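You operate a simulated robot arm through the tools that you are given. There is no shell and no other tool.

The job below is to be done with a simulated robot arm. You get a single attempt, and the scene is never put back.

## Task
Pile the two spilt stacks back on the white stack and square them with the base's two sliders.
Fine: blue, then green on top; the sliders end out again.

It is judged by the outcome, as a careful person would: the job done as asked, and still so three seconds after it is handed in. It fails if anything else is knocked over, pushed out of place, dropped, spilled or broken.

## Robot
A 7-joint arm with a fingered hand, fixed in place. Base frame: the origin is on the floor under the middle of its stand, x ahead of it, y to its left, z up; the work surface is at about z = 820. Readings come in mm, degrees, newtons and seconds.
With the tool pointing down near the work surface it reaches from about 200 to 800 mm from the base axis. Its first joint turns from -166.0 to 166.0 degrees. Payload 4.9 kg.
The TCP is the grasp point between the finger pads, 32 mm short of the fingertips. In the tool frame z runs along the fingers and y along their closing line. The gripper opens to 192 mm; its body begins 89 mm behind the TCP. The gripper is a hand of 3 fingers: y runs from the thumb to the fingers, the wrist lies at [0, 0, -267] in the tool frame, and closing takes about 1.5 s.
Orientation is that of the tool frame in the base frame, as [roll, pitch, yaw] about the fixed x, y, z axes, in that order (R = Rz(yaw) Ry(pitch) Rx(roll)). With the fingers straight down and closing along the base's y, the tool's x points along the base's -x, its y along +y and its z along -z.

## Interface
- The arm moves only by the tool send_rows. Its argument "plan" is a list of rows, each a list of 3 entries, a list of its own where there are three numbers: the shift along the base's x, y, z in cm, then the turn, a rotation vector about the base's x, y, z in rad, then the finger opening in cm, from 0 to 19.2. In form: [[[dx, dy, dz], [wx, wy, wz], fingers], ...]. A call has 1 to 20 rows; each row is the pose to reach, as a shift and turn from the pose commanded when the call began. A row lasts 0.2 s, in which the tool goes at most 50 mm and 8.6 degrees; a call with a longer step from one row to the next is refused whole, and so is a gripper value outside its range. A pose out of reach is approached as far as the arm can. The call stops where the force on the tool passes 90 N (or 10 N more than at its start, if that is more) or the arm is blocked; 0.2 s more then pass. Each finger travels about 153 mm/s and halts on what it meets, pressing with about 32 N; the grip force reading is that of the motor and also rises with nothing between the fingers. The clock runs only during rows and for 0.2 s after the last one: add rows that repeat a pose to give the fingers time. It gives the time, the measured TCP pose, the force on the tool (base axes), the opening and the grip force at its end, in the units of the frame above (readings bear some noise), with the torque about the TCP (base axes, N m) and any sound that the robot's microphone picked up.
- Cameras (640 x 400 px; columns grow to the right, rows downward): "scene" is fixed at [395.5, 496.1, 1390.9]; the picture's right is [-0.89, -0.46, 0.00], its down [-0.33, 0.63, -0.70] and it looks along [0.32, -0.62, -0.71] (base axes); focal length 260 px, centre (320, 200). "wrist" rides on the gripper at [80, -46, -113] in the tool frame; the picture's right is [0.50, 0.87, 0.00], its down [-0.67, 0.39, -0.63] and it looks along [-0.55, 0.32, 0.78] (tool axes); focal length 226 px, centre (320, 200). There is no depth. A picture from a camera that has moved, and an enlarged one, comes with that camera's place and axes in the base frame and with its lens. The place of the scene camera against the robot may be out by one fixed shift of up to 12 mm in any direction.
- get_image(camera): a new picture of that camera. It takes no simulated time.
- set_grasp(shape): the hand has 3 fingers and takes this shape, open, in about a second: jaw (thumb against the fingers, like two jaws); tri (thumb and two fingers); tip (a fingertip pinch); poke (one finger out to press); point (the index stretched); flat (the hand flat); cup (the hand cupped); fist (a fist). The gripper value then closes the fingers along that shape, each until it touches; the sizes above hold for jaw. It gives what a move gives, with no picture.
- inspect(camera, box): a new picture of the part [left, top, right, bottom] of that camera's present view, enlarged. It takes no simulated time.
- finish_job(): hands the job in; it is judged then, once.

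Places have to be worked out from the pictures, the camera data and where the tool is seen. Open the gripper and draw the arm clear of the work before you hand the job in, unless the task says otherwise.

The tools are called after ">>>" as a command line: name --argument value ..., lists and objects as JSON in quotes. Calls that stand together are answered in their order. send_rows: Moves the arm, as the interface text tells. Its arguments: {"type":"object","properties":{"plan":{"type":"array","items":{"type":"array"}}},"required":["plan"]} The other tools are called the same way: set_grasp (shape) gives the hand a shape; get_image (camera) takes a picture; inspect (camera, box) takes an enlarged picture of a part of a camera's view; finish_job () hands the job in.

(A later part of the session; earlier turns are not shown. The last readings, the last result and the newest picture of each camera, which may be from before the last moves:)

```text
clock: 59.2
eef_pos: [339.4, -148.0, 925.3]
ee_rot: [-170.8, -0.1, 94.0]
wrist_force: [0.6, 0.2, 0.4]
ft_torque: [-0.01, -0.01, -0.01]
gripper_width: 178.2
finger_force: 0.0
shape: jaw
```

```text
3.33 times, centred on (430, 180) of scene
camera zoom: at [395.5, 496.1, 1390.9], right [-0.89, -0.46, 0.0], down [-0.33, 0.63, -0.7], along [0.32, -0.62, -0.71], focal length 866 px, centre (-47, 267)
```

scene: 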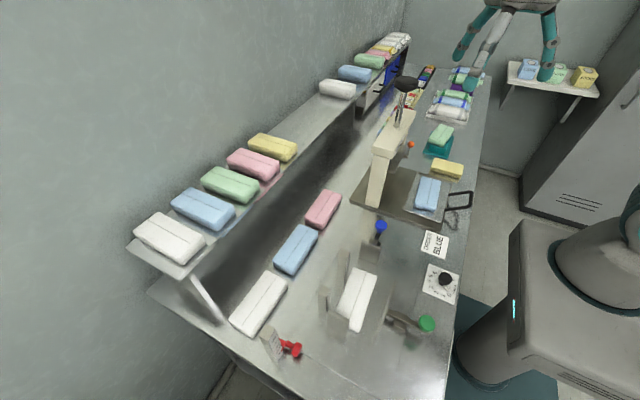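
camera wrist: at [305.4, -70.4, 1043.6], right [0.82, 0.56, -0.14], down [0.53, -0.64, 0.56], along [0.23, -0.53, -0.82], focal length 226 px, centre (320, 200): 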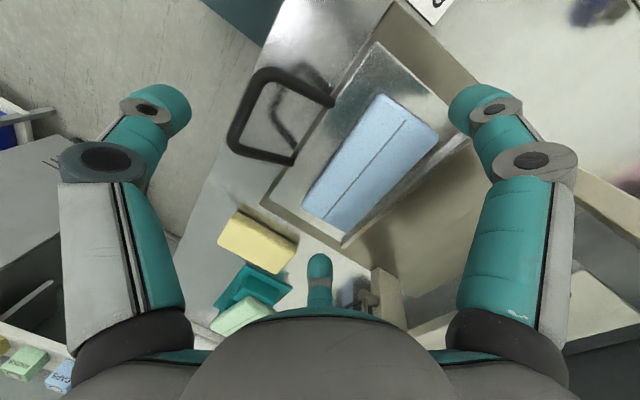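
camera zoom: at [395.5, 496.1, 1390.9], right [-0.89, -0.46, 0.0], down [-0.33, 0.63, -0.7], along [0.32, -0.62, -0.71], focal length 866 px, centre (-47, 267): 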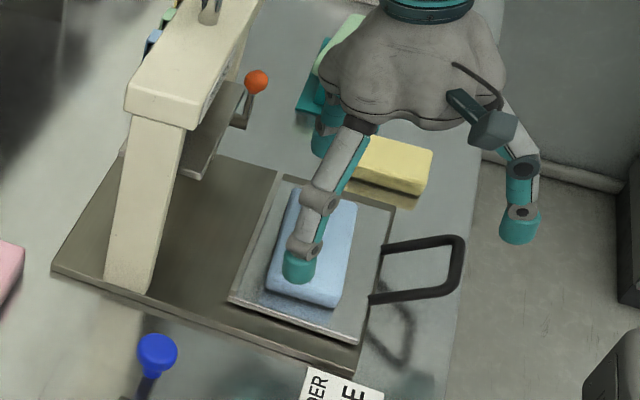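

The thumb is raised clear of the handle, and the two fingers are beyond the stack's ends with about 17 mm to spare each. I'll lower to just above the tray surface.

>>> send_rows --plan '[[[0, 0.2, -1], [0, 0, 0], 17.8], [[0, 0.2, -2], [0, 0, 0], 17.8], [[0, 0.2, -2.8], [0, 0, 0], 17.8], [[0, 0.2, -3.2], [0, 0, 0], 17.8], [[0, 0.2, -3.5], [0, 0, 0], 17.8]]'

>>> get_image --camera "wrist"

>>> inspect --camera "scene" --box '[390, 150, 470, 230]'

```text
clock: 60.4
eef_pos: [338.5, -144.3, 890.1]
ee_rot: [-170.8, 0.0, 94.1]
wrist_force: [0.5, 0.5, -0.2]
ft_torque: [-0.03, 0.0, -0.04]
gripper_width: 178.3
finger_force: 0.1
shape: jaw
```

```text
taken
camera wrist: at [304.1, -67.2, 1009.3], right [0.82, 0.56, -0.14], down [0.53, -0.64, 0.56], along [0.23, -0.53, -0.82], focal length 226 px, centre (320, 200)
```

wrist: 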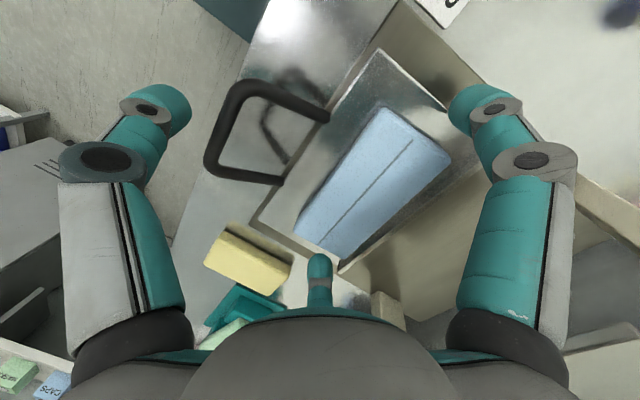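

```text
5.00 times, centred on (430, 190) of scene
camera zoom: at [395.5, 496.1, 1390.9], right [-0.89, -0.46, 0.0], down [-0.33, 0.63, -0.7], along [0.32, -0.62, -0.71], focal length 1300 px, centre (-230, 250)
```

zoom: 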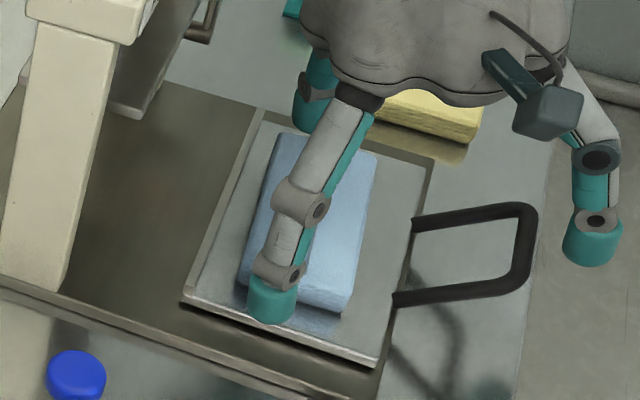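

There's no contact yet at z = 890. I'll go 2 mm lower and close gently on the stack's ends.

>>> send_rows --plan '[[[0, 0, -0.2], [0, 0, 0], 17.8], [[0, 0, -0.2], [0, 0, 0], 17], [[0, 0, -0.2], [0, 0, 0], 16], [[0, 0, -0.2], [0, 0, 0], 15], [[0, 0, -0.2], [0, 0, 0], 14.4], [[0, 0, -0.2], [0, 0, 0], 14.4]]'

>>> get_image --camera "wrist"

>>> inspect --camera "scene" --box '[390, 150, 470, 230]'

```text
clock: 61.8
eef_pos: [338.3, -143.6, 888.6]
ee_rot: [-170.8, -0.2, 94.0]
wrist_force: [-0.1, 0.8, 0.0]
ft_torque: [0.01, 0.08, -0.05]
gripper_width: 146.2
finger_force: 0.1
shape: jaw
```

```text
taken
camera wrist: at [304.4, -67.4, 1007.5], right [0.82, 0.56, -0.14], down [0.53, -0.64, 0.56], along [0.23, -0.53, -0.82], focal length 226 px, centre (320, 200)
```

wrist: 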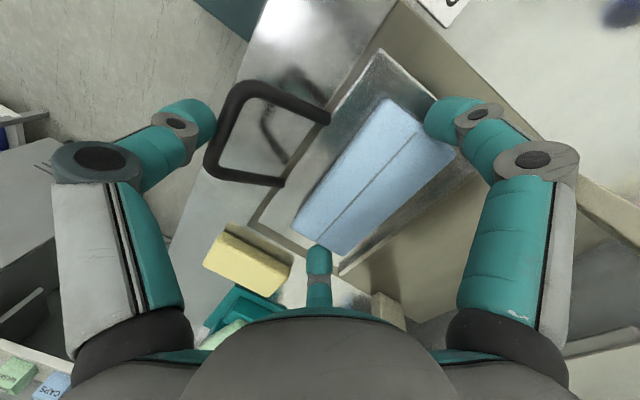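

```text
5.00 times, centred on (430, 190) of scene
camera zoom: at [395.5, 496.1, 1390.9], right [-0.89, -0.46, 0.0], down [-0.33, 0.63, -0.7], along [0.32, -0.62, -0.71], focal length 1300 px, centre (-230, 250)
```

zoom: 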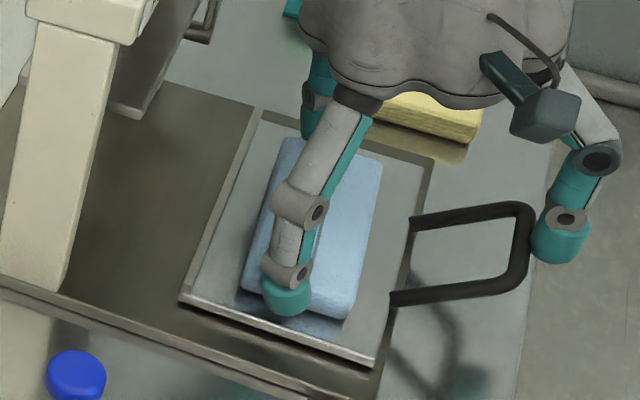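

The +y finger looks to be touching the stack's end, with the reading at 146 mm. I'll close a little more to establish the pinch and compare.

>>> send_rows --plan '[[[0, 0, 0], [0, 0, 0], 14], [[0, 0, 0], [0, 0, 0], 13.6], [[0, 0, 0], [0, 0, 0], 13.2], [[0, 0, 0], [0, 0, 0], 13.2]]'

>>> get_image --camera "wrist"

>>> inspect --camera "scene" --box '[390, 150, 470, 230]'

```text
clock: 62.8
eef_pos: [337.3, -144.5, 887.6]
ee_rot: [-170.8, -0.1, 94.1]
wrist_force: [-0.1, -0.2, 0.7]
ft_torque: [-0.02, 0.1, 0.01]
gripper_width: 138.1
finger_force: 0.1
shape: jaw
```

```text
taken
camera wrist: at [304.5, -67.4, 1007.5], right [0.82, 0.56, -0.14], down [0.53, -0.64, 0.56], along [0.23, -0.53, -0.82], focal length 226 px, centre (320, 200)
```

wrist: 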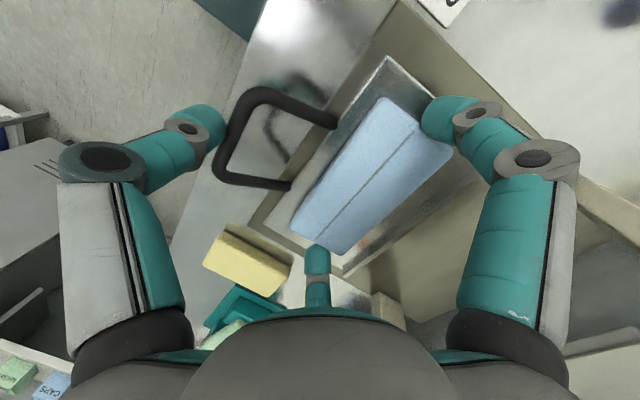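

```text
5.00 times, centred on (430, 190) of scene
camera zoom: at [395.5, 496.1, 1390.9], right [-0.89, -0.46, 0.0], down [-0.33, 0.63, -0.7], along [0.32, -0.62, -0.71], focal length 1300 px, centre (-230, 250)
```

zoom: 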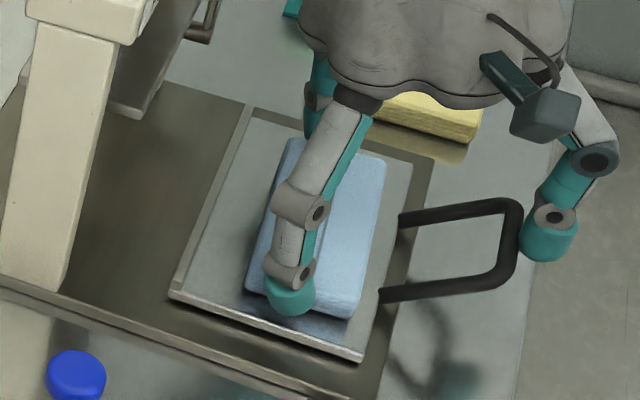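

The tray has shifted a few mm toward +x: the thumb met the handle's crossbar, which is higher than I thought. I'll stop, open the hand and rise before correcting that.

>>> send_rows --plan '[[[0, 0, 0], [0, 0, 0], 15], [[0, 0, 0], [0, 0, 0], 16.5], [[0, 0, 0], [0, 0, 0], 17.8], [[0, 0, 1], [0, 0, 0], 17.8], [[0, 0, 4], [0, 0, 0], 17.8], [[-2, 0, 8], [0, 0, 0], 17.8], [[-5, 0, 12], [0, 0, 0], 17.8]]'

>>> get_image --camera "wrist"

>>> inspect --camera "scene" --box '[380, 160, 500, 240]'

```text
clock: 64.4
eef_pos: [288.0, -142.6, 1007.4]
ee_rot: [-170.7, -0.1, 94.2]
wrist_force: [0.4, 0.6, 0.6]
ft_torque: [-0.02, -0.01, 0.01]
gripper_width: 177.9
finger_force: 0.0
shape: jaw
```

```text
taken
camera wrist: at [254.1, -65.8, 1127.2], right [0.82, 0.56, -0.14], down [0.53, -0.64, 0.56], along [0.22, -0.53, -0.82], focal length 226 px, centre (320, 200)
```

wrist: 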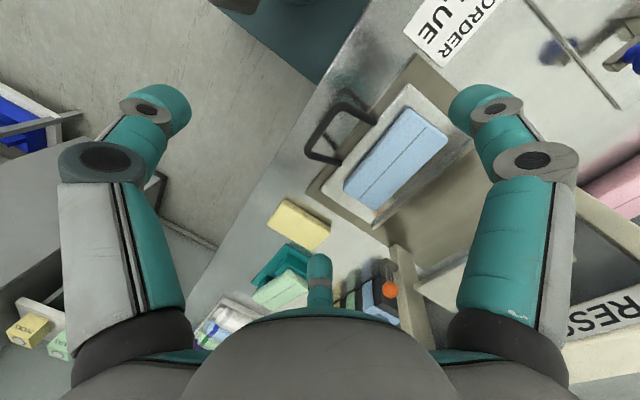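

```text
5.00 times, centred on (440, 200) of scene
camera zoom: at [395.5, 496.1, 1390.9], right [-0.89, -0.46, 0.0], down [-0.33, 0.63, -0.7], along [0.32, -0.62, -0.71], focal length 1300 px, centre (-280, 200)
```

zoom: 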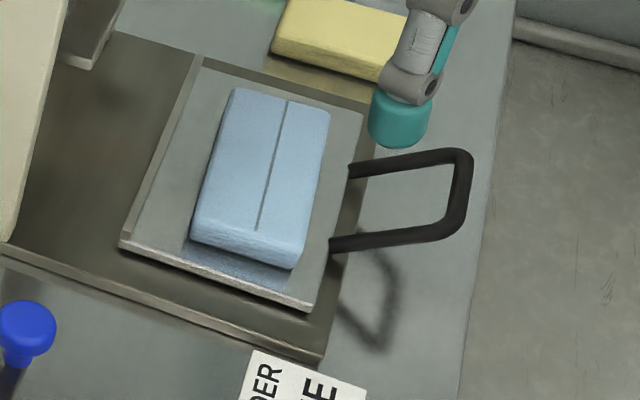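

The tray moved about 9 mm toward +x, while the stack stayed put because the fingers held it. That widens the rib gap enough for a direct grip. I'll measure the new layout, pick the stack up, and afterwards draw the tray back to its original place.

>>> inspect --camera "wrist" --box '[290, 80, 470, 230]'

>>> inspect --camera "scene" --box '[400, 168, 460, 228]'

```text
2.67 times, centred on (380, 155) of wrist
camera zoom: at [254.1, -65.8, 1127.2], right [0.82, 0.56, -0.14], down [0.53, -0.64, 0.56], along [0.22, -0.53, -0.82], focal length 603 px, centre (160, 320)
```

zoom: 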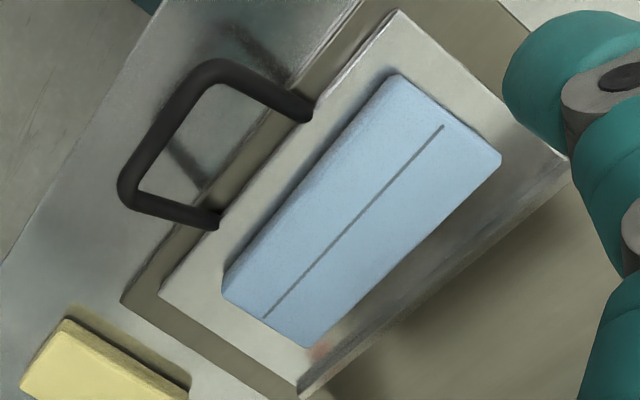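

```text
6.67 times, centred on (430, 198) of scene
camera zoom: at [395.5, 496.1, 1390.9], right [-0.89, -0.46, 0.0], down [-0.33, 0.63, -0.7], along [0.32, -0.62, -0.71], focal length 1733 px, centre (-413, 213)
```

zoom: 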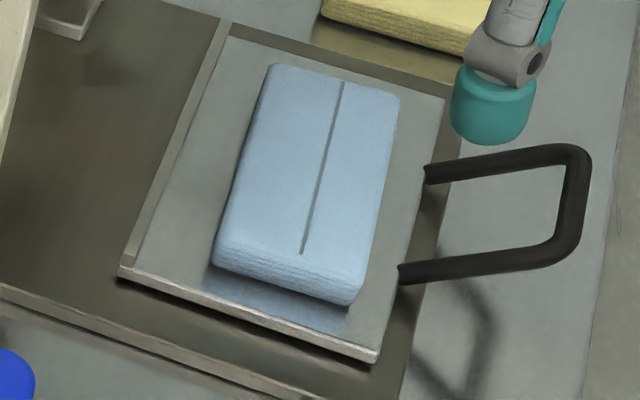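

The rib position reads inconsistently in this tilted view. I'll untilt and take a straight view of the tray from further back, with the fingers narrowed so they don't block it.

>>> send_rows --plan '[[[0, 2, 0], [0, -0.06, 0], 15], [[1, 5, 0], [0.005, -0.12, 0], 13], [[2, 8, 0], [0.011, -0.16, 0], 12], [[2, 8, 0], [0.011, -0.16, 0], 12], [[2, 8, 0], [0.011, -0.16, 0], 12]]'

>>> get_image --camera "wrist"

>>> inspect --camera "wrist" --box '[250, 90, 430, 240]'

```text
clock: 65.6
eef_pos: [307.8, -61.0, 1006.7]
ee_rot: [-179.9, -0.2, 94.1]
wrist_force: [0.4, 0.3, -0.3]
ft_torque: [0.0, -0.02, -0.01]
gripper_width: 120.8
finger_force: 0.1
shape: jaw
```

```text
taken
camera wrist: at [255.7, 13.4, 1120.6], right [0.83, 0.56, 0.0], down [0.43, -0.64, 0.63], along [0.35, -0.52, -0.78], focal length 226 px, centre (320, 200)
```

wrist: 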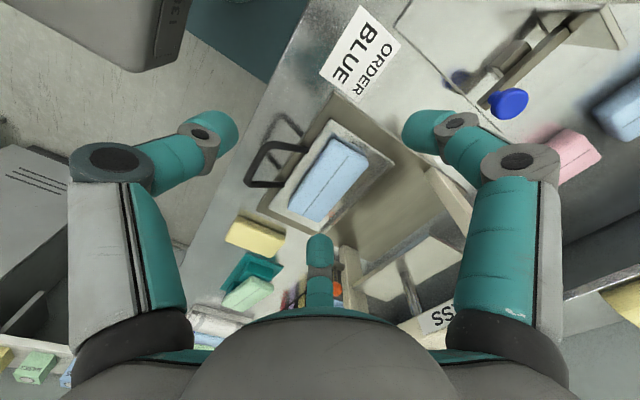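

```text
2.67 times, centred on (340, 165) of wrist
camera zoom: at [255.7, 13.4, 1120.6], right [0.83, 0.56, 0.0], down [0.43, -0.64, 0.63], along [0.35, -0.52, -0.78], focal length 603 px, centre (267, 293)
```

zoom: 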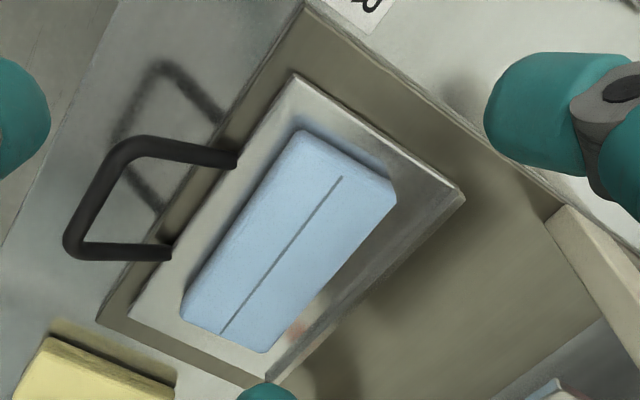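

By this view the stack is now at about (366, -138), turned 3°, and the rib's inner face is about 26 mm from it. I'll hover with the thumb on -x inside the handle loop and a 9.2 cm opening, then check clearances close up before going lower.

>>> send_rows --plan '[[[3, -3, 0], [0, 0, -0.01], 9.2], [[6, -6, -2], [0, 0, -0.019], 9.2], [[7.3, -7.7, -5], [0, 0, -0.019], 9.2], [[7.3, -7.7, -8], [0, 0, -0.019], 9.2], [[7.3, -7.7, -10], [0, 0, -0.019], 9.2]]'

>>> get_image --camera "wrist"

>>> inspect --camera "wrist" --box '[200, 30, 440, 270]'

>>> inspect --camera "scene" --box '[390, 150, 470, 230]'

```text
clock: 66.8
eef_pos: [381.2, -139.3, 908.0]
ee_rot: [-179.9, -0.1, 93.1]
wrist_force: [0.5, -1.0, -0.9]
ft_torque: [0.02, 0.0, 0.02]
gripper_width: 92.4
finger_force: 0.1
shape: jaw
```

```text
taken
camera wrist: at [330.4, -62.5, 1021.6], right [0.84, 0.54, 0.0], down [0.42, -0.65, 0.63], along [0.34, -0.53, -0.78], focal length 226 px, centre (320, 200)
```

wrist: 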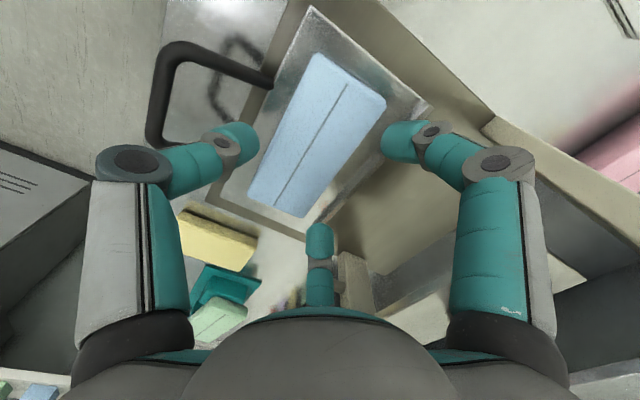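

```text
1.67 times, centred on (320, 150) of wrist
camera zoom: at [330.4, -62.5, 1021.6], right [0.84, 0.54, 0.0], down [0.42, -0.65, 0.63], along [0.34, -0.53, -0.78], focal length 377 px, centre (320, 283)
```

zoom: 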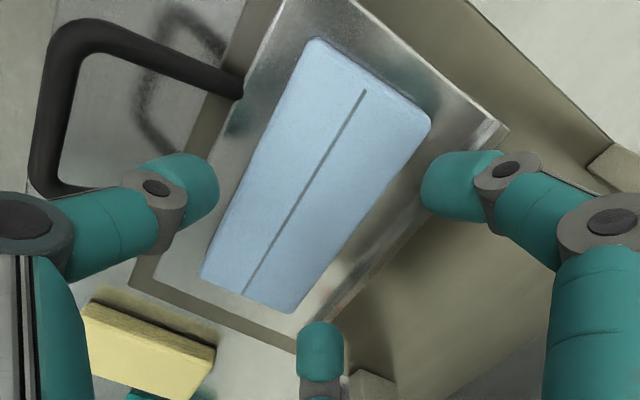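

```text
5.00 times, centred on (430, 190) of scene
camera zoom: at [395.5, 496.1, 1390.9], right [-0.89, -0.46, 0.0], down [-0.33, 0.63, -0.7], along [0.32, -0.62, -0.71], focal length 1300 px, centre (-230, 250)
```

zoom: 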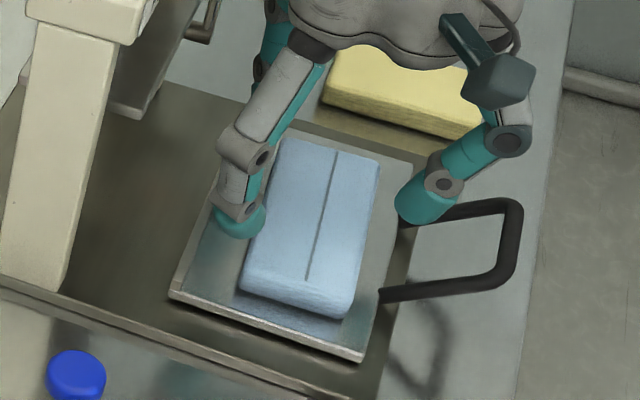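

The -y finger would still come down almost on the rib, so I'll do the end-pinch again, this time tilting the hand about 20° so the thumb passes about 15 mm above the handle bar. First I'll rise and tilt.

>>> send_rows --plan '[[[0, 0, 3], [0, 0, 0], 10], [[-1, 0, 6], [-0.006, 0.1, 0], 12], [[-2.5, 0, 7], [-0.013, 0.22, 0], 14], [[-4.2, -0.1, 7], [-0.019, 0.349, 0], 17], [[-4.2, -0.1, 6], [-0.019, 0.349, 0], 17], [[-4.2, -0.1, 5], [-0.019, 0.349, 0], 17]]'

>>> get_image --camera "wrist"

>>> inspect --camera "scene" --box '[380, 120, 500, 240]'

```text
clock: 68.2
eef_pos: [340.9, -143.2, 958.9]
ee_rot: [-159.9, 0.0, 93.1]
wrist_force: [0.1, -0.4, 0.6]
ft_torque: [-0.01, 0.02, -0.02]
gripper_width: 169.6
finger_force: 0.1
shape: jaw
```

```text
taken
camera wrist: at [330.7, -64.1, 1080.4], right [0.79, 0.54, -0.3], down [0.61, -0.64, 0.46], along [0.06, -0.54, -0.84], focal length 226 px, centre (320, 200)
```

wrist: 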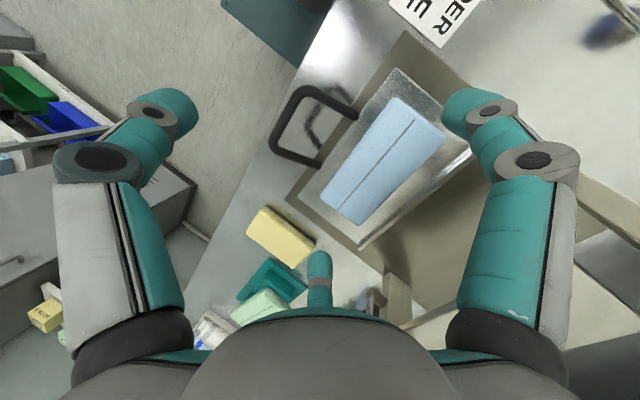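

```text
3.33 times, centred on (440, 180) of scene
camera zoom: at [395.5, 496.1, 1390.9], right [-0.89, -0.46, 0.0], down [-0.33, 0.63, -0.7], along [0.32, -0.62, -0.71], focal length 866 px, centre (-80, 267)
```

zoom: 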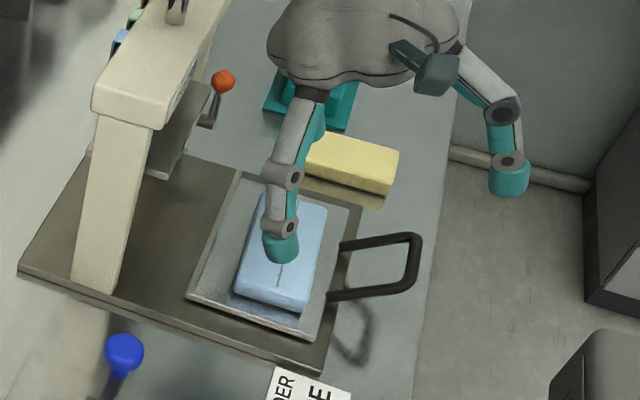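

>>> inspect --camera "wrist" --box '[250, 60, 490, 270]'

```text
1.90 times, centred on (370, 165) of wrist
camera zoom: at [330.7, -64.1, 1080.4], right [0.79, 0.54, -0.3], down [0.61, -0.64, 0.46], along [0.06, -0.54, -0.84], focal length 431 px, centre (225, 267)
```

zoom: 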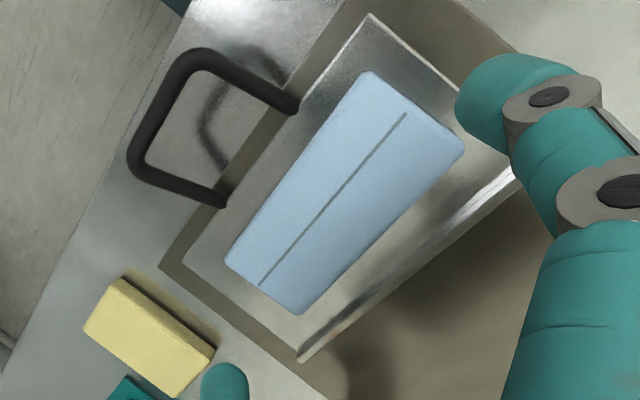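

The stack's centre reads (369, -139), consistent with before. I'll lower to z = 900 with the fingers outside both ends, and check the thumb against the handle.

>>> send_rows --plan '[[[-0.1, 0.2, -2], [0, 0, 0], 17], [[-0.1, 0.35, -4], [0, 0, 0], 17], [[-0.1, 0.35, -5.2], [0, 0, 0], 17], [[-0.1, 0.35, -5.8], [0, 0, 0], 17]]'

>>> inspect --camera "scene" --box '[390, 150, 490, 230]'

>>> get_image --camera "wrist"

```text
clock: 69.2
eef_pos: [339.0, -138.3, 900.6]
ee_rot: [-159.9, 0.0, 93.0]
wrist_force: [-0.1, -0.1, 0.1]
ft_torque: [0.0, 0.04, -0.02]
gripper_width: 169.8
finger_force: 0.1
shape: jaw
```

```text
5.00 times, centred on (440, 190) of scene
camera zoom: at [395.5, 496.1, 1390.9], right [-0.89, -0.46, 0.0], down [-0.33, 0.63, -0.7], along [0.32, -0.62, -0.71], focal length 1300 px, centre (-280, 250)
```

zoom: 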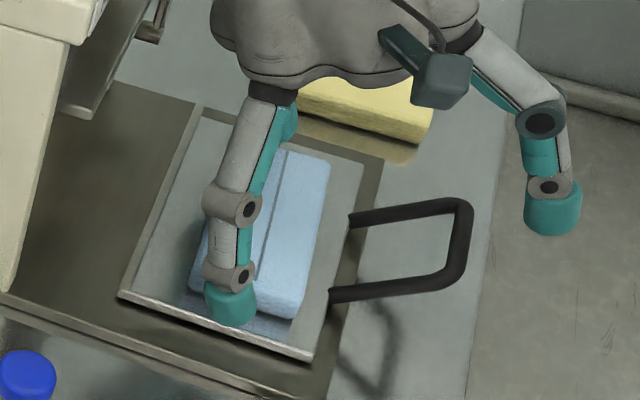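

```text
taken
camera wrist: at [329.1, -59.8, 1022.2], right [0.79, 0.54, -0.3], down [0.62, -0.64, 0.46], along [0.06, -0.54, -0.84], focal length 226 px, centre (320, 200)
```

wrist: 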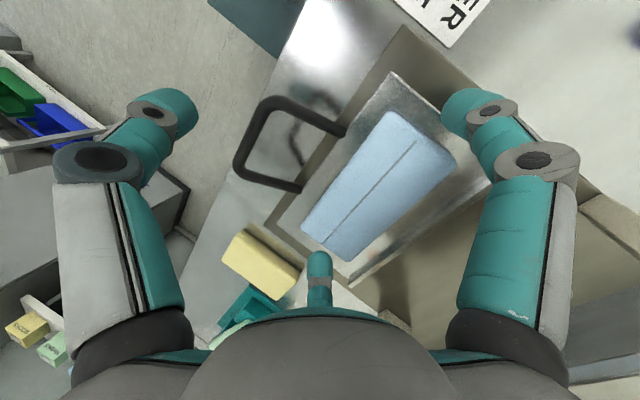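

No contact, and the thumb sits well outside and above the handle. I'll close to about 15 cm, lower 4 mm, then pinch gently.

>>> send_rows --plan '[[[0, 0, 0], [0, 0, 0], 16], [[0, 0, 0], [0, 0, 0], 15.2], [[0, 0, -0.2], [0, 0, 0], 15.2], [[0, 0, -0.4], [0, 0, 0], 15.2], [[0, 0, -0.4], [0, 0, 0], 14.6], [[0, 0, -0.4], [0, 0, 0], 14.2]]'

>>> inspect --camera "scene" --box '[390, 150, 490, 230]'

>>> inspect --camera "wrist" --box '[220, 60, 500, 290]'

```text
clock: 70.6
eef_pos: [338.9, -137.2, 895.9]
ee_rot: [-160.0, 0.0, 93.1]
wrist_force: [-0.2, -0.4, 0.5]
ft_torque: [-0.05, -0.01, 0.01]
gripper_width: 144.5
finger_force: 0.0
shape: jaw
```

```text
5.00 times, centred on (440, 190) of scene
camera zoom: at [395.5, 496.1, 1390.9], right [-0.89, -0.46, 0.0], down [-0.33, 0.63, -0.7], along [0.32, -0.62, -0.71], focal length 1300 px, centre (-280, 250)
```

zoom: 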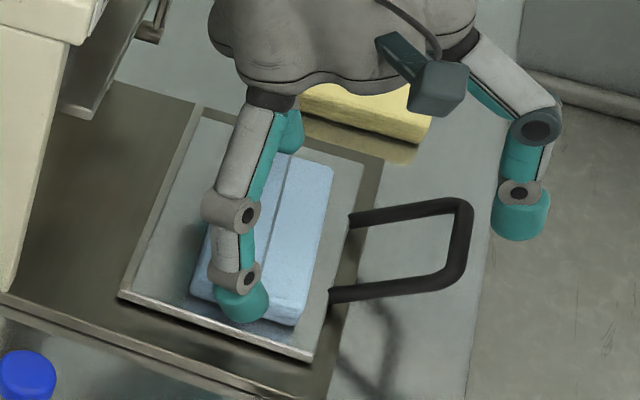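

```text
1.74 times, centred on (360, 175) of wrist
camera zoom: at [329.1, -59.8, 1018.0], right [0.79, 0.54, -0.3], down [0.61, -0.64, 0.46], along [0.06, -0.54, -0.84], focal length 393 px, centre (250, 244)
```

zoom: 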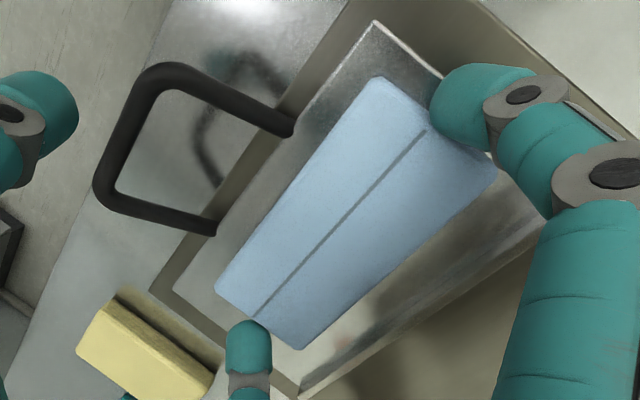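

Both fingers are on the ends, the tray hasn't moved, and the thumb is clear of the handle. Now I'll slide the stack about 9 mm toward -x, straightening it by 3°.

>>> send_rows --plan '[[[0, 0, 0], [0, 0, 0], 14], [[-0.3, 0, 0], [0, 0, -0.02], 14], [[-0.6, 0, 0], [0, 0, -0.04], 14], [[-0.9, 0, 0], [0, 0, -0.05], 14], [[-0.9, 0, 0], [0, 0, -0.05], 14]]'

>>> inspect --camera "scene" --box '[390, 150, 490, 230]'

>>> inspect --camera "wrist" --box '[220, 60, 500, 290]'

```text
clock: 71.8
eef_pos: [329.6, -137.3, 897.0]
ee_rot: [-160.0, 0.0, 90.0]
wrist_force: [-1.3, 0.0, -0.1]
ft_torque: [0.01, -0.02, 0.01]
gripper_width: 143.1
finger_force: 0.2
shape: jaw
```

```text
5.00 times, centred on (440, 190) of scene
camera zoom: at [395.5, 496.1, 1390.9], right [-0.89, -0.46, 0.0], down [-0.33, 0.63, -0.7], along [0.32, -0.62, -0.71], focal length 1300 px, centre (-280, 250)
```

zoom: 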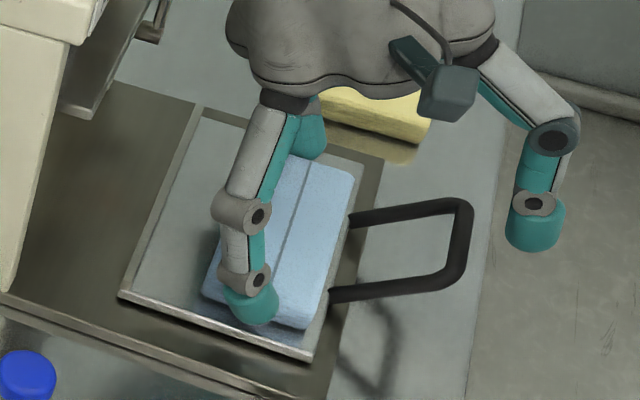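

```text
1.74 times, centred on (360, 175) of wrist
camera zoom: at [324.1, -59.1, 1017.6], right [0.81, 0.5, -0.3], down [0.58, -0.67, 0.46], along [0.03, -0.55, -0.84], focal length 393 px, centre (250, 244)
```

zoom: 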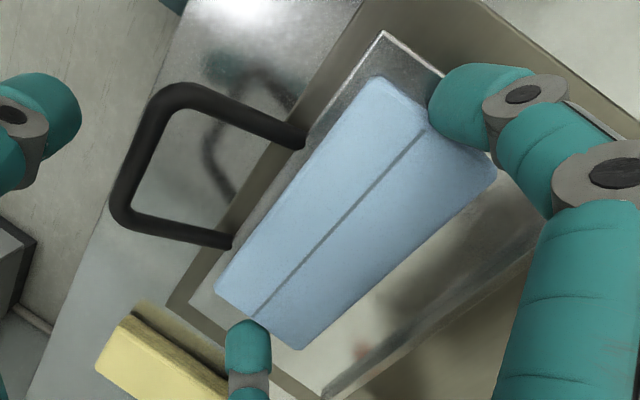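

The stack slid clear of the rib and the tray stayed put. I'll release, rise and untilt to take fresh measurements.

>>> send_rows --plan '[[[0, 0, 0], [0, 0, 0], 15.5], [[0, 0, 0], [0, 0, 0], 17], [[0, 0, 2], [0, 0, 0], 17], [[0, 0, 5], [0, 0, 0], 17], [[0, 3, 9], [0, -0.12, 0], 15], [[0, 6, 11], [0, -0.24, 0], 13], [[0, 8, 11], [0, -0.349, 0], 10.5], [[0, 8, 11], [0, -0.349, 0], 10.5]]'

>>> get_image --camera "wrist"

>>> inspect --camera "wrist" --box '[240, 80, 440, 250]'

>>> inspect --camera "scene" --box '[390, 160, 480, 230]'

```text
clock: 73.6
eef_pos: [330.6, -57.1, 1006.5]
ee_rot: [180.0, 0.1, 90.1]
wrist_force: [0.3, 0.3, -1.0]
ft_torque: [0.02, 0.03, 0.0]
gripper_width: 105.6
finger_force: 0.0
shape: jaw
```

```text
taken
camera wrist: at [282.6, 22.2, 1119.5], right [0.86, 0.5, 0.0], down [0.39, -0.67, 0.63], along [0.32, -0.55, -0.78], focal length 226 px, centre (320, 200)
```

wrist: 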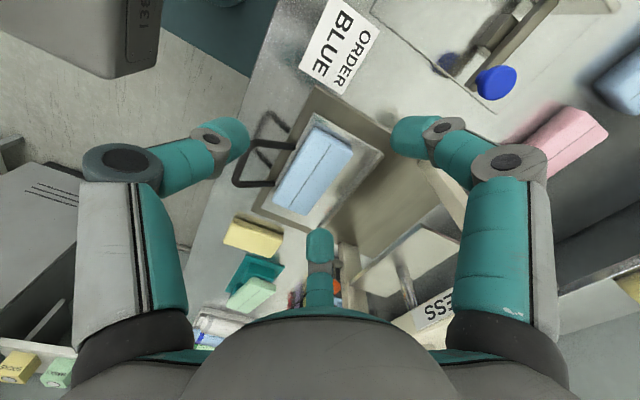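

```text
2.35 times, centred on (340, 165) of wrist
camera zoom: at [282.6, 22.2, 1119.5], right [0.86, 0.5, 0.0], down [0.39, -0.67, 0.63], along [0.32, -0.55, -0.78], focal length 532 px, centre (273, 282)
```

zoom: 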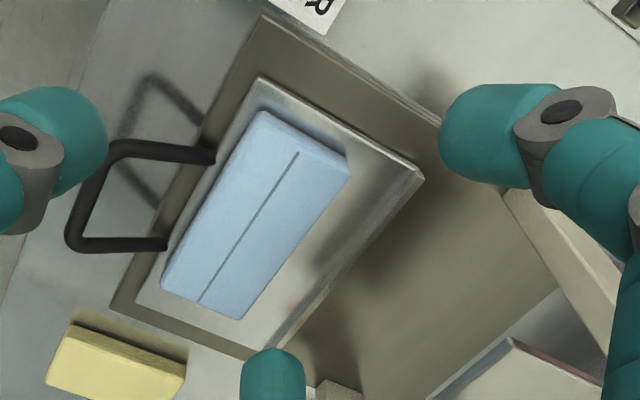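

```text
5.71 times, centred on (435, 195) of scene
camera zoom: at [395.5, 496.1, 1390.9], right [-0.89, -0.46, 0.0], down [-0.33, 0.63, -0.7], along [0.32, -0.62, -0.71], focal length 1485 px, centre (-337, 229)
```

zoom: 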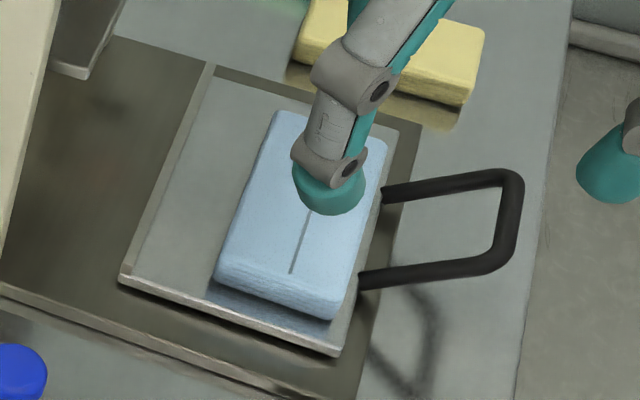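

The stack is now parallel to the tray at about (360, -137), with over 30 mm to the rib. I'll hover over it for the width-wise grip and verify clearances close up.

>>> send_rows --plan '[[[2, -3, 0], [0, 0, 0], 10], [[4, -6, -1], [0, 0, 0], 10], [[4.5, -8, -4], [0, 0, 0], 10], [[4.5, -8, -7.5], [0, 0, 0], 10], [[4.5, -8, -9.8], [0, 0, 0], 10]]'

>>> inspect --camera "wrist" --box '[200, 30, 440, 270]'

>>> inspect --camera "scene" --box '[390, 150, 490, 230]'

```text
clock: 74.8
eef_pos: [374.5, -138.3, 908.4]
ee_rot: [180.0, 0.1, 90.0]
wrist_force: [-1.1, -0.6, -0.4]
ft_torque: [0.02, 0.01, -0.02]
gripper_width: 100.4
finger_force: 0.1
shape: jaw
```

```text
1.67 times, centred on (320, 150) of wrist
camera zoom: at [327.3, -58.5, 1020.4], right [0.86, 0.5, 0.0], down [0.39, -0.67, 0.63], along [0.32, -0.55, -0.77], focal length 377 px, centre (320, 283)
```

zoom: 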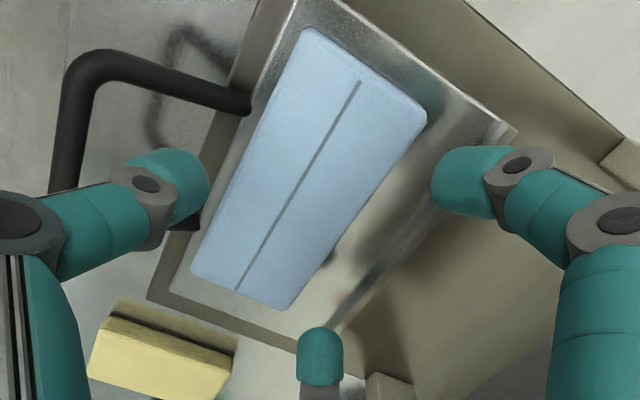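

```text
5.00 times, centred on (440, 190) of scene
camera zoom: at [395.5, 496.1, 1390.9], right [-0.89, -0.46, 0.0], down [-0.33, 0.63, -0.7], along [0.32, -0.62, -0.71], focal length 1300 px, centre (-280, 250)
```

zoom: 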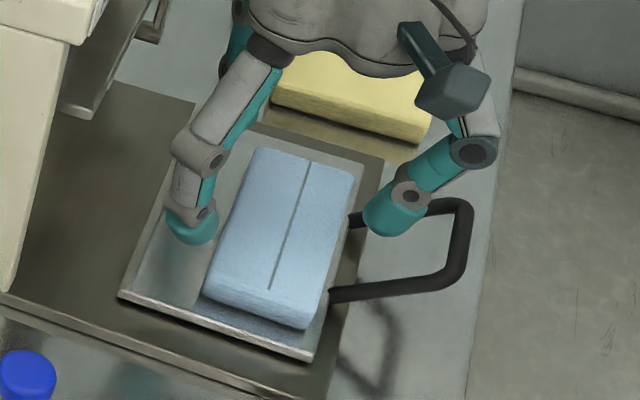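

Clearances are about 6 mm on both sides and the rib is out of the way. I'll lower in small steps to the tray surface.

>>> send_rows --plan '[[[0, 0.1, -0.8], [0, 0, 0], 10], [[0, 0.1, -1.6], [0, 0, 0], 10], [[0, 0.1, -2.2], [0, 0, 0], 10], [[0, 0.1, -2.4], [0, 0, 0], 10]]'

>>> inspect --camera "scene" --box '[395, 155, 475, 225]'

```text
clock: 75.8
eef_pos: [373.2, -137.0, 884.4]
ee_rot: [179.9, 0.1, 90.1]
wrist_force: [0.1, 0.7, -0.3]
ft_torque: [-0.02, 0.0, -0.03]
gripper_width: 100.6
finger_force: 0.1
shape: jaw
```

```text
5.71 times, centred on (435, 190) of scene
camera zoom: at [395.5, 496.1, 1390.9], right [-0.89, -0.46, 0.0], down [-0.33, 0.63, -0.7], along [0.32, -0.62, -0.71], focal length 1485 px, centre (-337, 257)
```

zoom: 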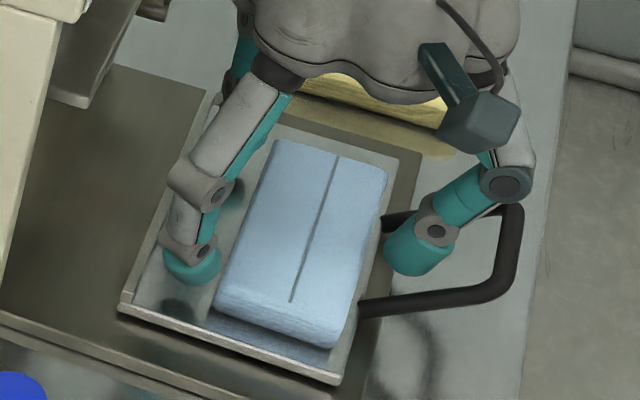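

There's no contact at 884. I'll go another 3 mm down.

>>> send_rows --plan '[[[0, 0, -0.15], [0, 0, 0], 10], [[0, 0, -0.3], [0, 0, 0], 10]]'

```text
clock: 76.4
eef_pos: [374.0, -136.3, 881.2]
ee_rot: [180.0, 0.0, 90.1]
wrist_force: [-0.4, 0.2, -0.4]
ft_torque: [0.0, -0.01, 0.0]
gripper_width: 100.6
finger_force: 0.0
shape: jaw
```

>>> send_rows --plan '[[[0, 0, -0.1], [0, 0, 0], 10], [[0, 0, -0.2], [0, 0, 0], 10]]'

```text
clock: 77.0
eef_pos: [373.5, -137.1, 879.3]
ee_rot: [-180.0, 0.0, 90.2]
wrist_force: [0.6, 0.2, -0.2]
ft_torque: [0.04, 0.01, -0.01]
gripper_width: 100.6
finger_force: 0.1
shape: jaw
```

>>> send_rows --plan '[[[0, 0, -0.1], [0, 0, 0], 10], [[0, 0, -0.15], [0, 0, 0], 10]]'

```text
clock: 77.6
eef_pos: [376.1, -138.3, 878.6]
ee_rot: [-179.9, 0.1, 90.1]
wrist_force: [-1.0, -0.1, 0.0]
ft_torque: [0.0, 0.01, 0.0]
gripper_width: 100.5
finger_force: 0.1
shape: jaw
```

There's still no contact at about 878, with the tips roughly at the tray surface. I'll close slowly on the stack and watch where the width stops.

>>> send_rows --plan '[[[0, 0, 0], [0, 0, 0], 9.4], [[0, 0, 0], [0, 0, 0], 8.8], [[0, 0, 0], [0, 0, 0], 8.2], [[0, 0, 0], [0, 0, 0], 7.6], [[0, 0, 0], [0, 0, 0], 7.2], [[0, 0, 0], [0, 0, 0], 7.0], [[0, 0, 0], [0, 0, 0], 7.0]]'

>>> inspect --camera "scene" --box '[395, 155, 475, 225]'

>>> inspect --camera "wrist" --box '[200, 30, 440, 270]'

```text
clock: 79.2
eef_pos: [373.7, -136.9, 877.5]
ee_rot: [180.0, 0.0, 90.1]
wrist_force: [-0.3, 0.8, 2.2]
ft_torque: [0.02, 0.13, -0.01]
gripper_width: 60.7
finger_force: 32.2
shape: jaw
```

```text
5.71 times, centred on (435, 190) of scene
camera zoom: at [395.5, 496.1, 1390.9], right [-0.89, -0.46, 0.0], down [-0.33, 0.63, -0.7], along [0.32, -0.62, -0.71], focal length 1485 px, centre (-337, 257)
```

zoom: 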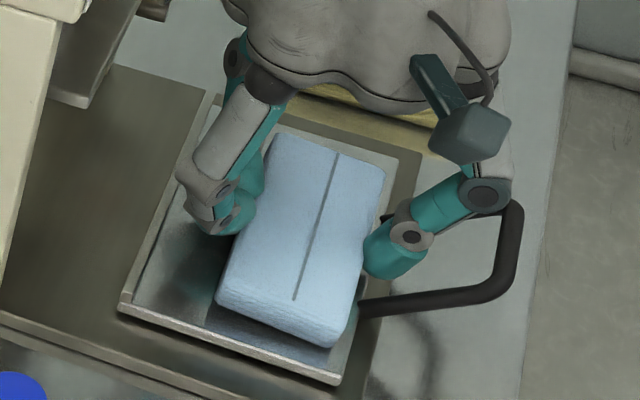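

```text
1.67 times, centred on (320, 150) of wrist
camera zoom: at [327.7, -58.4, 990.8], right [0.86, 0.5, 0.0], down [0.39, -0.67, 0.63], along [0.32, -0.55, -0.78], focal length 377 px, centre (320, 283)
```

zoom: 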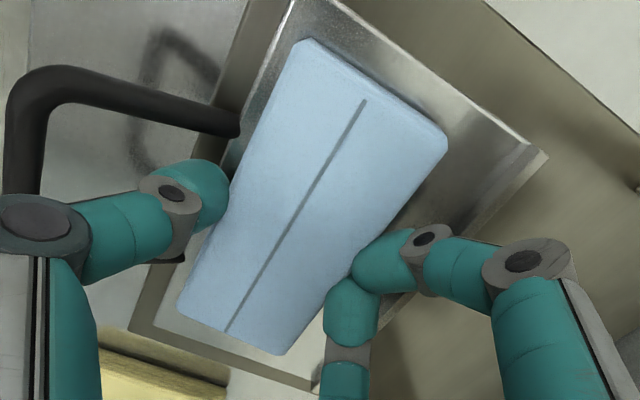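

Grip established: width 60.7 mm, motor force 32 N, with the two fingers together on the +x side and the thumb on -x. I'll lift a little and check that the stack comes up cleanly.

>>> send_rows --plan '[[[0, 0, 0], [0, 0, 0], 6.5], [[0, 0, 0.3], [0, 0, 0], 6.0], [[0, 0, 0.8], [0, 0, 0], 5.5], [[0, 0, 1.5], [0, 0, 0], 5.5]]'

>>> inspect --camera "scene" --box '[395, 155, 475, 225]'

>>> inspect --camera "wrist" --box '[200, 30, 440, 270]'

```text
clock: 80.2
eef_pos: [374.9, -137.9, 893.5]
ee_rot: [-180.0, 0.0, 90.1]
wrist_force: [-0.7, -0.5, 0.2]
ft_torque: [0.02, -0.07, 0.01]
gripper_width: 58.1
finger_force: 31.7
shape: jaw
```

```text
5.71 times, centred on (435, 190) of scene
camera zoom: at [395.5, 496.1, 1390.9], right [-0.89, -0.46, 0.0], down [-0.33, 0.63, -0.7], along [0.32, -0.62, -0.71], focal length 1485 px, centre (-337, 257)
```

zoom: 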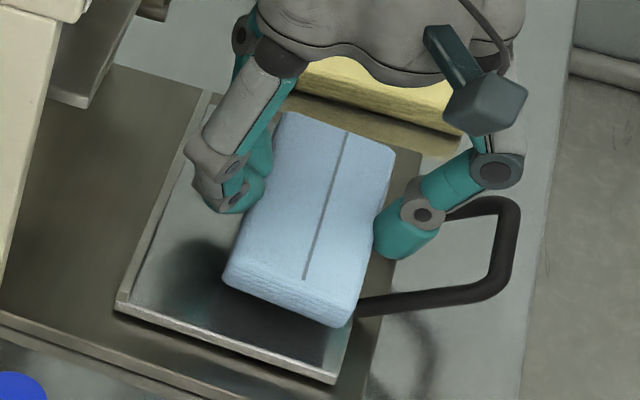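

```text
1.67 times, centred on (320, 150) of wrist
camera zoom: at [327.5, -58.4, 1006.0], right [0.86, 0.5, 0.0], down [0.39, -0.67, 0.63], along [0.32, -0.55, -0.78], focal length 377 px, centre (320, 283)
```

zoom: 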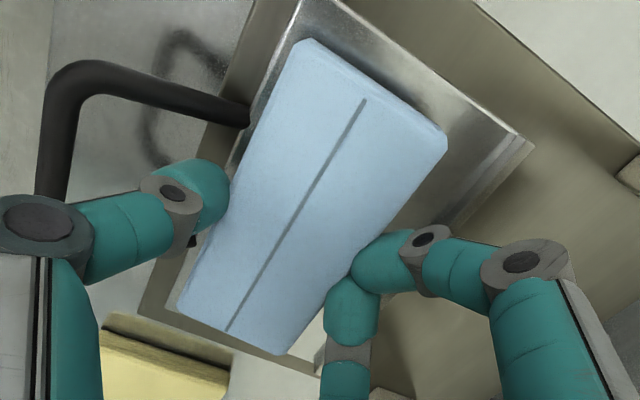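

The blue stack is up, level and firmly held, and the tray is empty and still. I'll lift high and carry it toward the base while turning the hand half a turn, so the thumb ends on the +x side.

>>> send_rows --plan '[[[0, 0, 3], [0, 0, 0], 5.5], [[0, 0, 7], [0, 0, 0], 5.5], [[0, 0, 11], [0, 0, 0], 5.5], [[0, 0, 12], [0, 0, 0.1], 5.5], [[0, 2, 12], [0, 0, 0.24], 5.5], [[0, 4, 12], [0, 0, 0.38], 5.5], [[0, 6, 12], [0, 0, 0.52], 5.5], [[0, 8, 12], [0, 0, 0.66], 5.5], [[0, 10, 12], [0, 0, 0.8], 5.5], [[0, 12, 12], [0, 0, 0.94], 5.5], [[0, 14, 12], [0, 0, 1.08], 5.5], [[0, 16, 12], [0, 0, 1.22], 5.5], [[0.5, 18, 12], [0, 0, 1.36], 5.5], [[1, 20, 12], [0, 0, 1.5], 5.5], [[1.5, 22, 12], [0, 0, 1.64], 5.5], [[2, 24, 12], [0, 0, 1.78], 5.5], [[2.5, 26, 12], [0, 0, 1.92], 5.5], [[3, 28, 12], [0, 0, 2.06], 5.5], [[3, 30, 12], [0, 0, 2.2], 5.5], [[3, 32, 12], [0, 0, 2.34], 5.5]]'

>>> inspect --camera "scene" --box '[280, 130, 500, 330]'

```text
clock: 84.4
eef_pos: [406.0, 182.6, 1011.7]
ee_rot: [-180.0, 0.1, -135.6]
wrist_force: [0.2, -1.0, -1.5]
ft_torque: [-0.01, -0.03, 0.02]
gripper_width: 58.5
finger_force: 31.6
shape: jaw
```

```text
2.00 times, centred on (390, 230) of scene
camera zoom: at [395.5, 496.1, 1390.9], right [-0.89, -0.46, 0.0], down [-0.33, 0.63, -0.7], along [0.32, -0.62, -0.71], focal length 520 px, centre (180, 140)
```

zoom: 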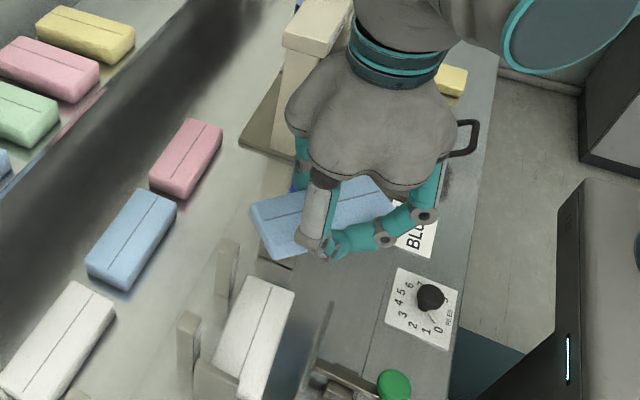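

The blue stack is safely held. I'll take a wrist picture here to refine the post and end-plate positions before lowering.

>>> get_image --camera "wrist"

>>> inspect --camera "scene" --box '[310, 240, 450, 350]'

```text
taken
camera wrist: at [380.4, 93.6, 1125.2], right [-0.96, 0.27, 0.0], down [0.21, 0.75, 0.63], along [0.17, 0.61, -0.78], focal length 226 px, centre (320, 200)
```

wrist: 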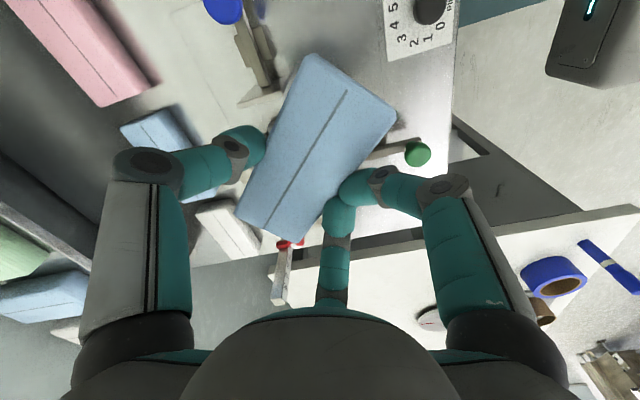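

```text
3.64 times, centred on (380, 295) of scene
camera zoom: at [395.5, 496.1, 1390.9], right [-0.89, -0.46, 0.0], down [-0.33, 0.63, -0.7], along [0.32, -0.62, -0.71], focal length 945 px, centre (102, -146)
```

zoom: 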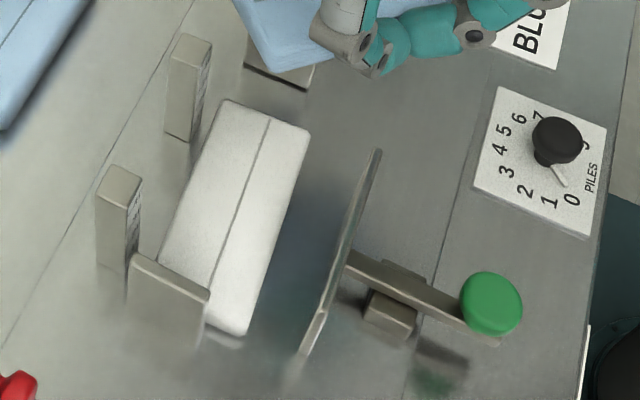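

Corrected with the wrist data, I place the posts' faces at x = 485, the end plate's inner face at y = 315 and the green plate near x = 378. I'll finish the turn and hover the blue stack over the base, just above the posts, to verify alignment.

>>> send_rows --plan '[[[0.5, 1, 0], [0, 0, 0.14], 5.5], [[1, 2, 0], [0, 0, 0.28], 5.5], [[1.5, 3, 0], [0, 0, 0.42], 5.5], [[2, 4, 0], [0, 0, 0.56], 5.5], [[2.5, 5, 0], [0, 0, 0.7], 5.5], [[2.9, 6.1, 0], [0, 0, 0.796], 5.5], [[2.9, 6.1, -2.5], [0, 0, 0.796], 5.5], [[2.9, 6.1, -4.5], [0, 0, 0.796], 5.5], [[2.9, 6.1, -4.5], [0, 0, 0.796], 5.5]]'

>>> inspect --camera "scene" --box '[280, 200, 440, 340]'

>>> get_image --camera "wrist"

```text
clock: 86.4
eef_pos: [433.7, 242.3, 967.3]
ee_rot: [-180.0, 0.1, -90.2]
wrist_force: [-0.4, -0.4, -1.0]
ft_torque: [0.0, -0.01, 0.01]
gripper_width: 58.3
finger_force: 31.9
shape: jaw
```

```text
2.86 times, centred on (360, 270) of scene
camera zoom: at [395.5, 496.1, 1390.9], right [-0.89, -0.46, 0.0], down [-0.33, 0.63, -0.7], along [0.32, -0.62, -0.71], focal length 743 px, centre (206, 0)
```

zoom: 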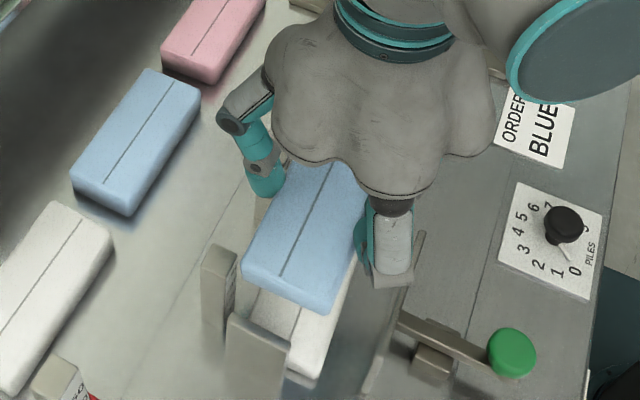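

```text
taken
camera wrist: at [477.4, 163.0, 1080.1], right [-0.87, -0.5, 0.0], down [-0.39, 0.67, 0.63], along [-0.31, 0.55, -0.78], focal length 226 px, centre (320, 200)
```

wrist: 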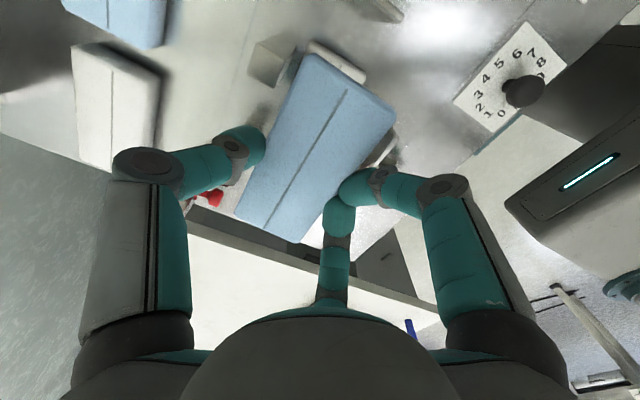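

The blue stack hovers aligned over the white one, clear of the posts and the end plate. I'll shift 2 mm toward +x and lower halfway, then check.

>>> send_rows --plan '[[[0.1, 0.1, -1.5], [0, 0, 0], 5.5], [[0.2, 0.1, -3], [0, 0, 0], 5.5], [[0.2, 0.1, -4.5], [0, 0, 0], 5.5], [[0.2, 0.1, -6], [0, 0, 0], 5.5], [[0.2, 0.1, -6.5], [0, 0, 0], 5.5]]'

>>> inspect --camera "scene" --box '[300, 220, 420, 340]'

```text
clock: 87.6
eef_pos: [434.7, 244.9, 903.7]
ee_rot: [179.9, -0.1, -90.2]
wrist_force: [-0.4, 0.1, -0.7]
ft_torque: [-0.02, 0.0, 0.02]
gripper_width: 58.2
finger_force: 32.0
shape: jaw
```

```text
3.33 times, centred on (360, 280) of scene
camera zoom: at [395.5, 496.1, 1390.9], right [-0.89, -0.46, 0.0], down [-0.33, 0.63, -0.7], along [0.32, -0.62, -0.71], focal length 866 px, centre (187, -67)
```

zoom: 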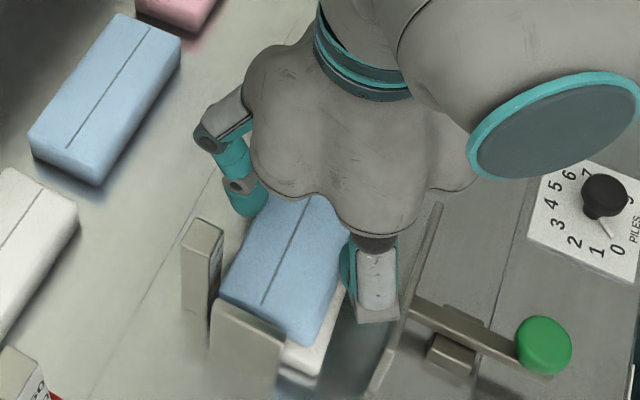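

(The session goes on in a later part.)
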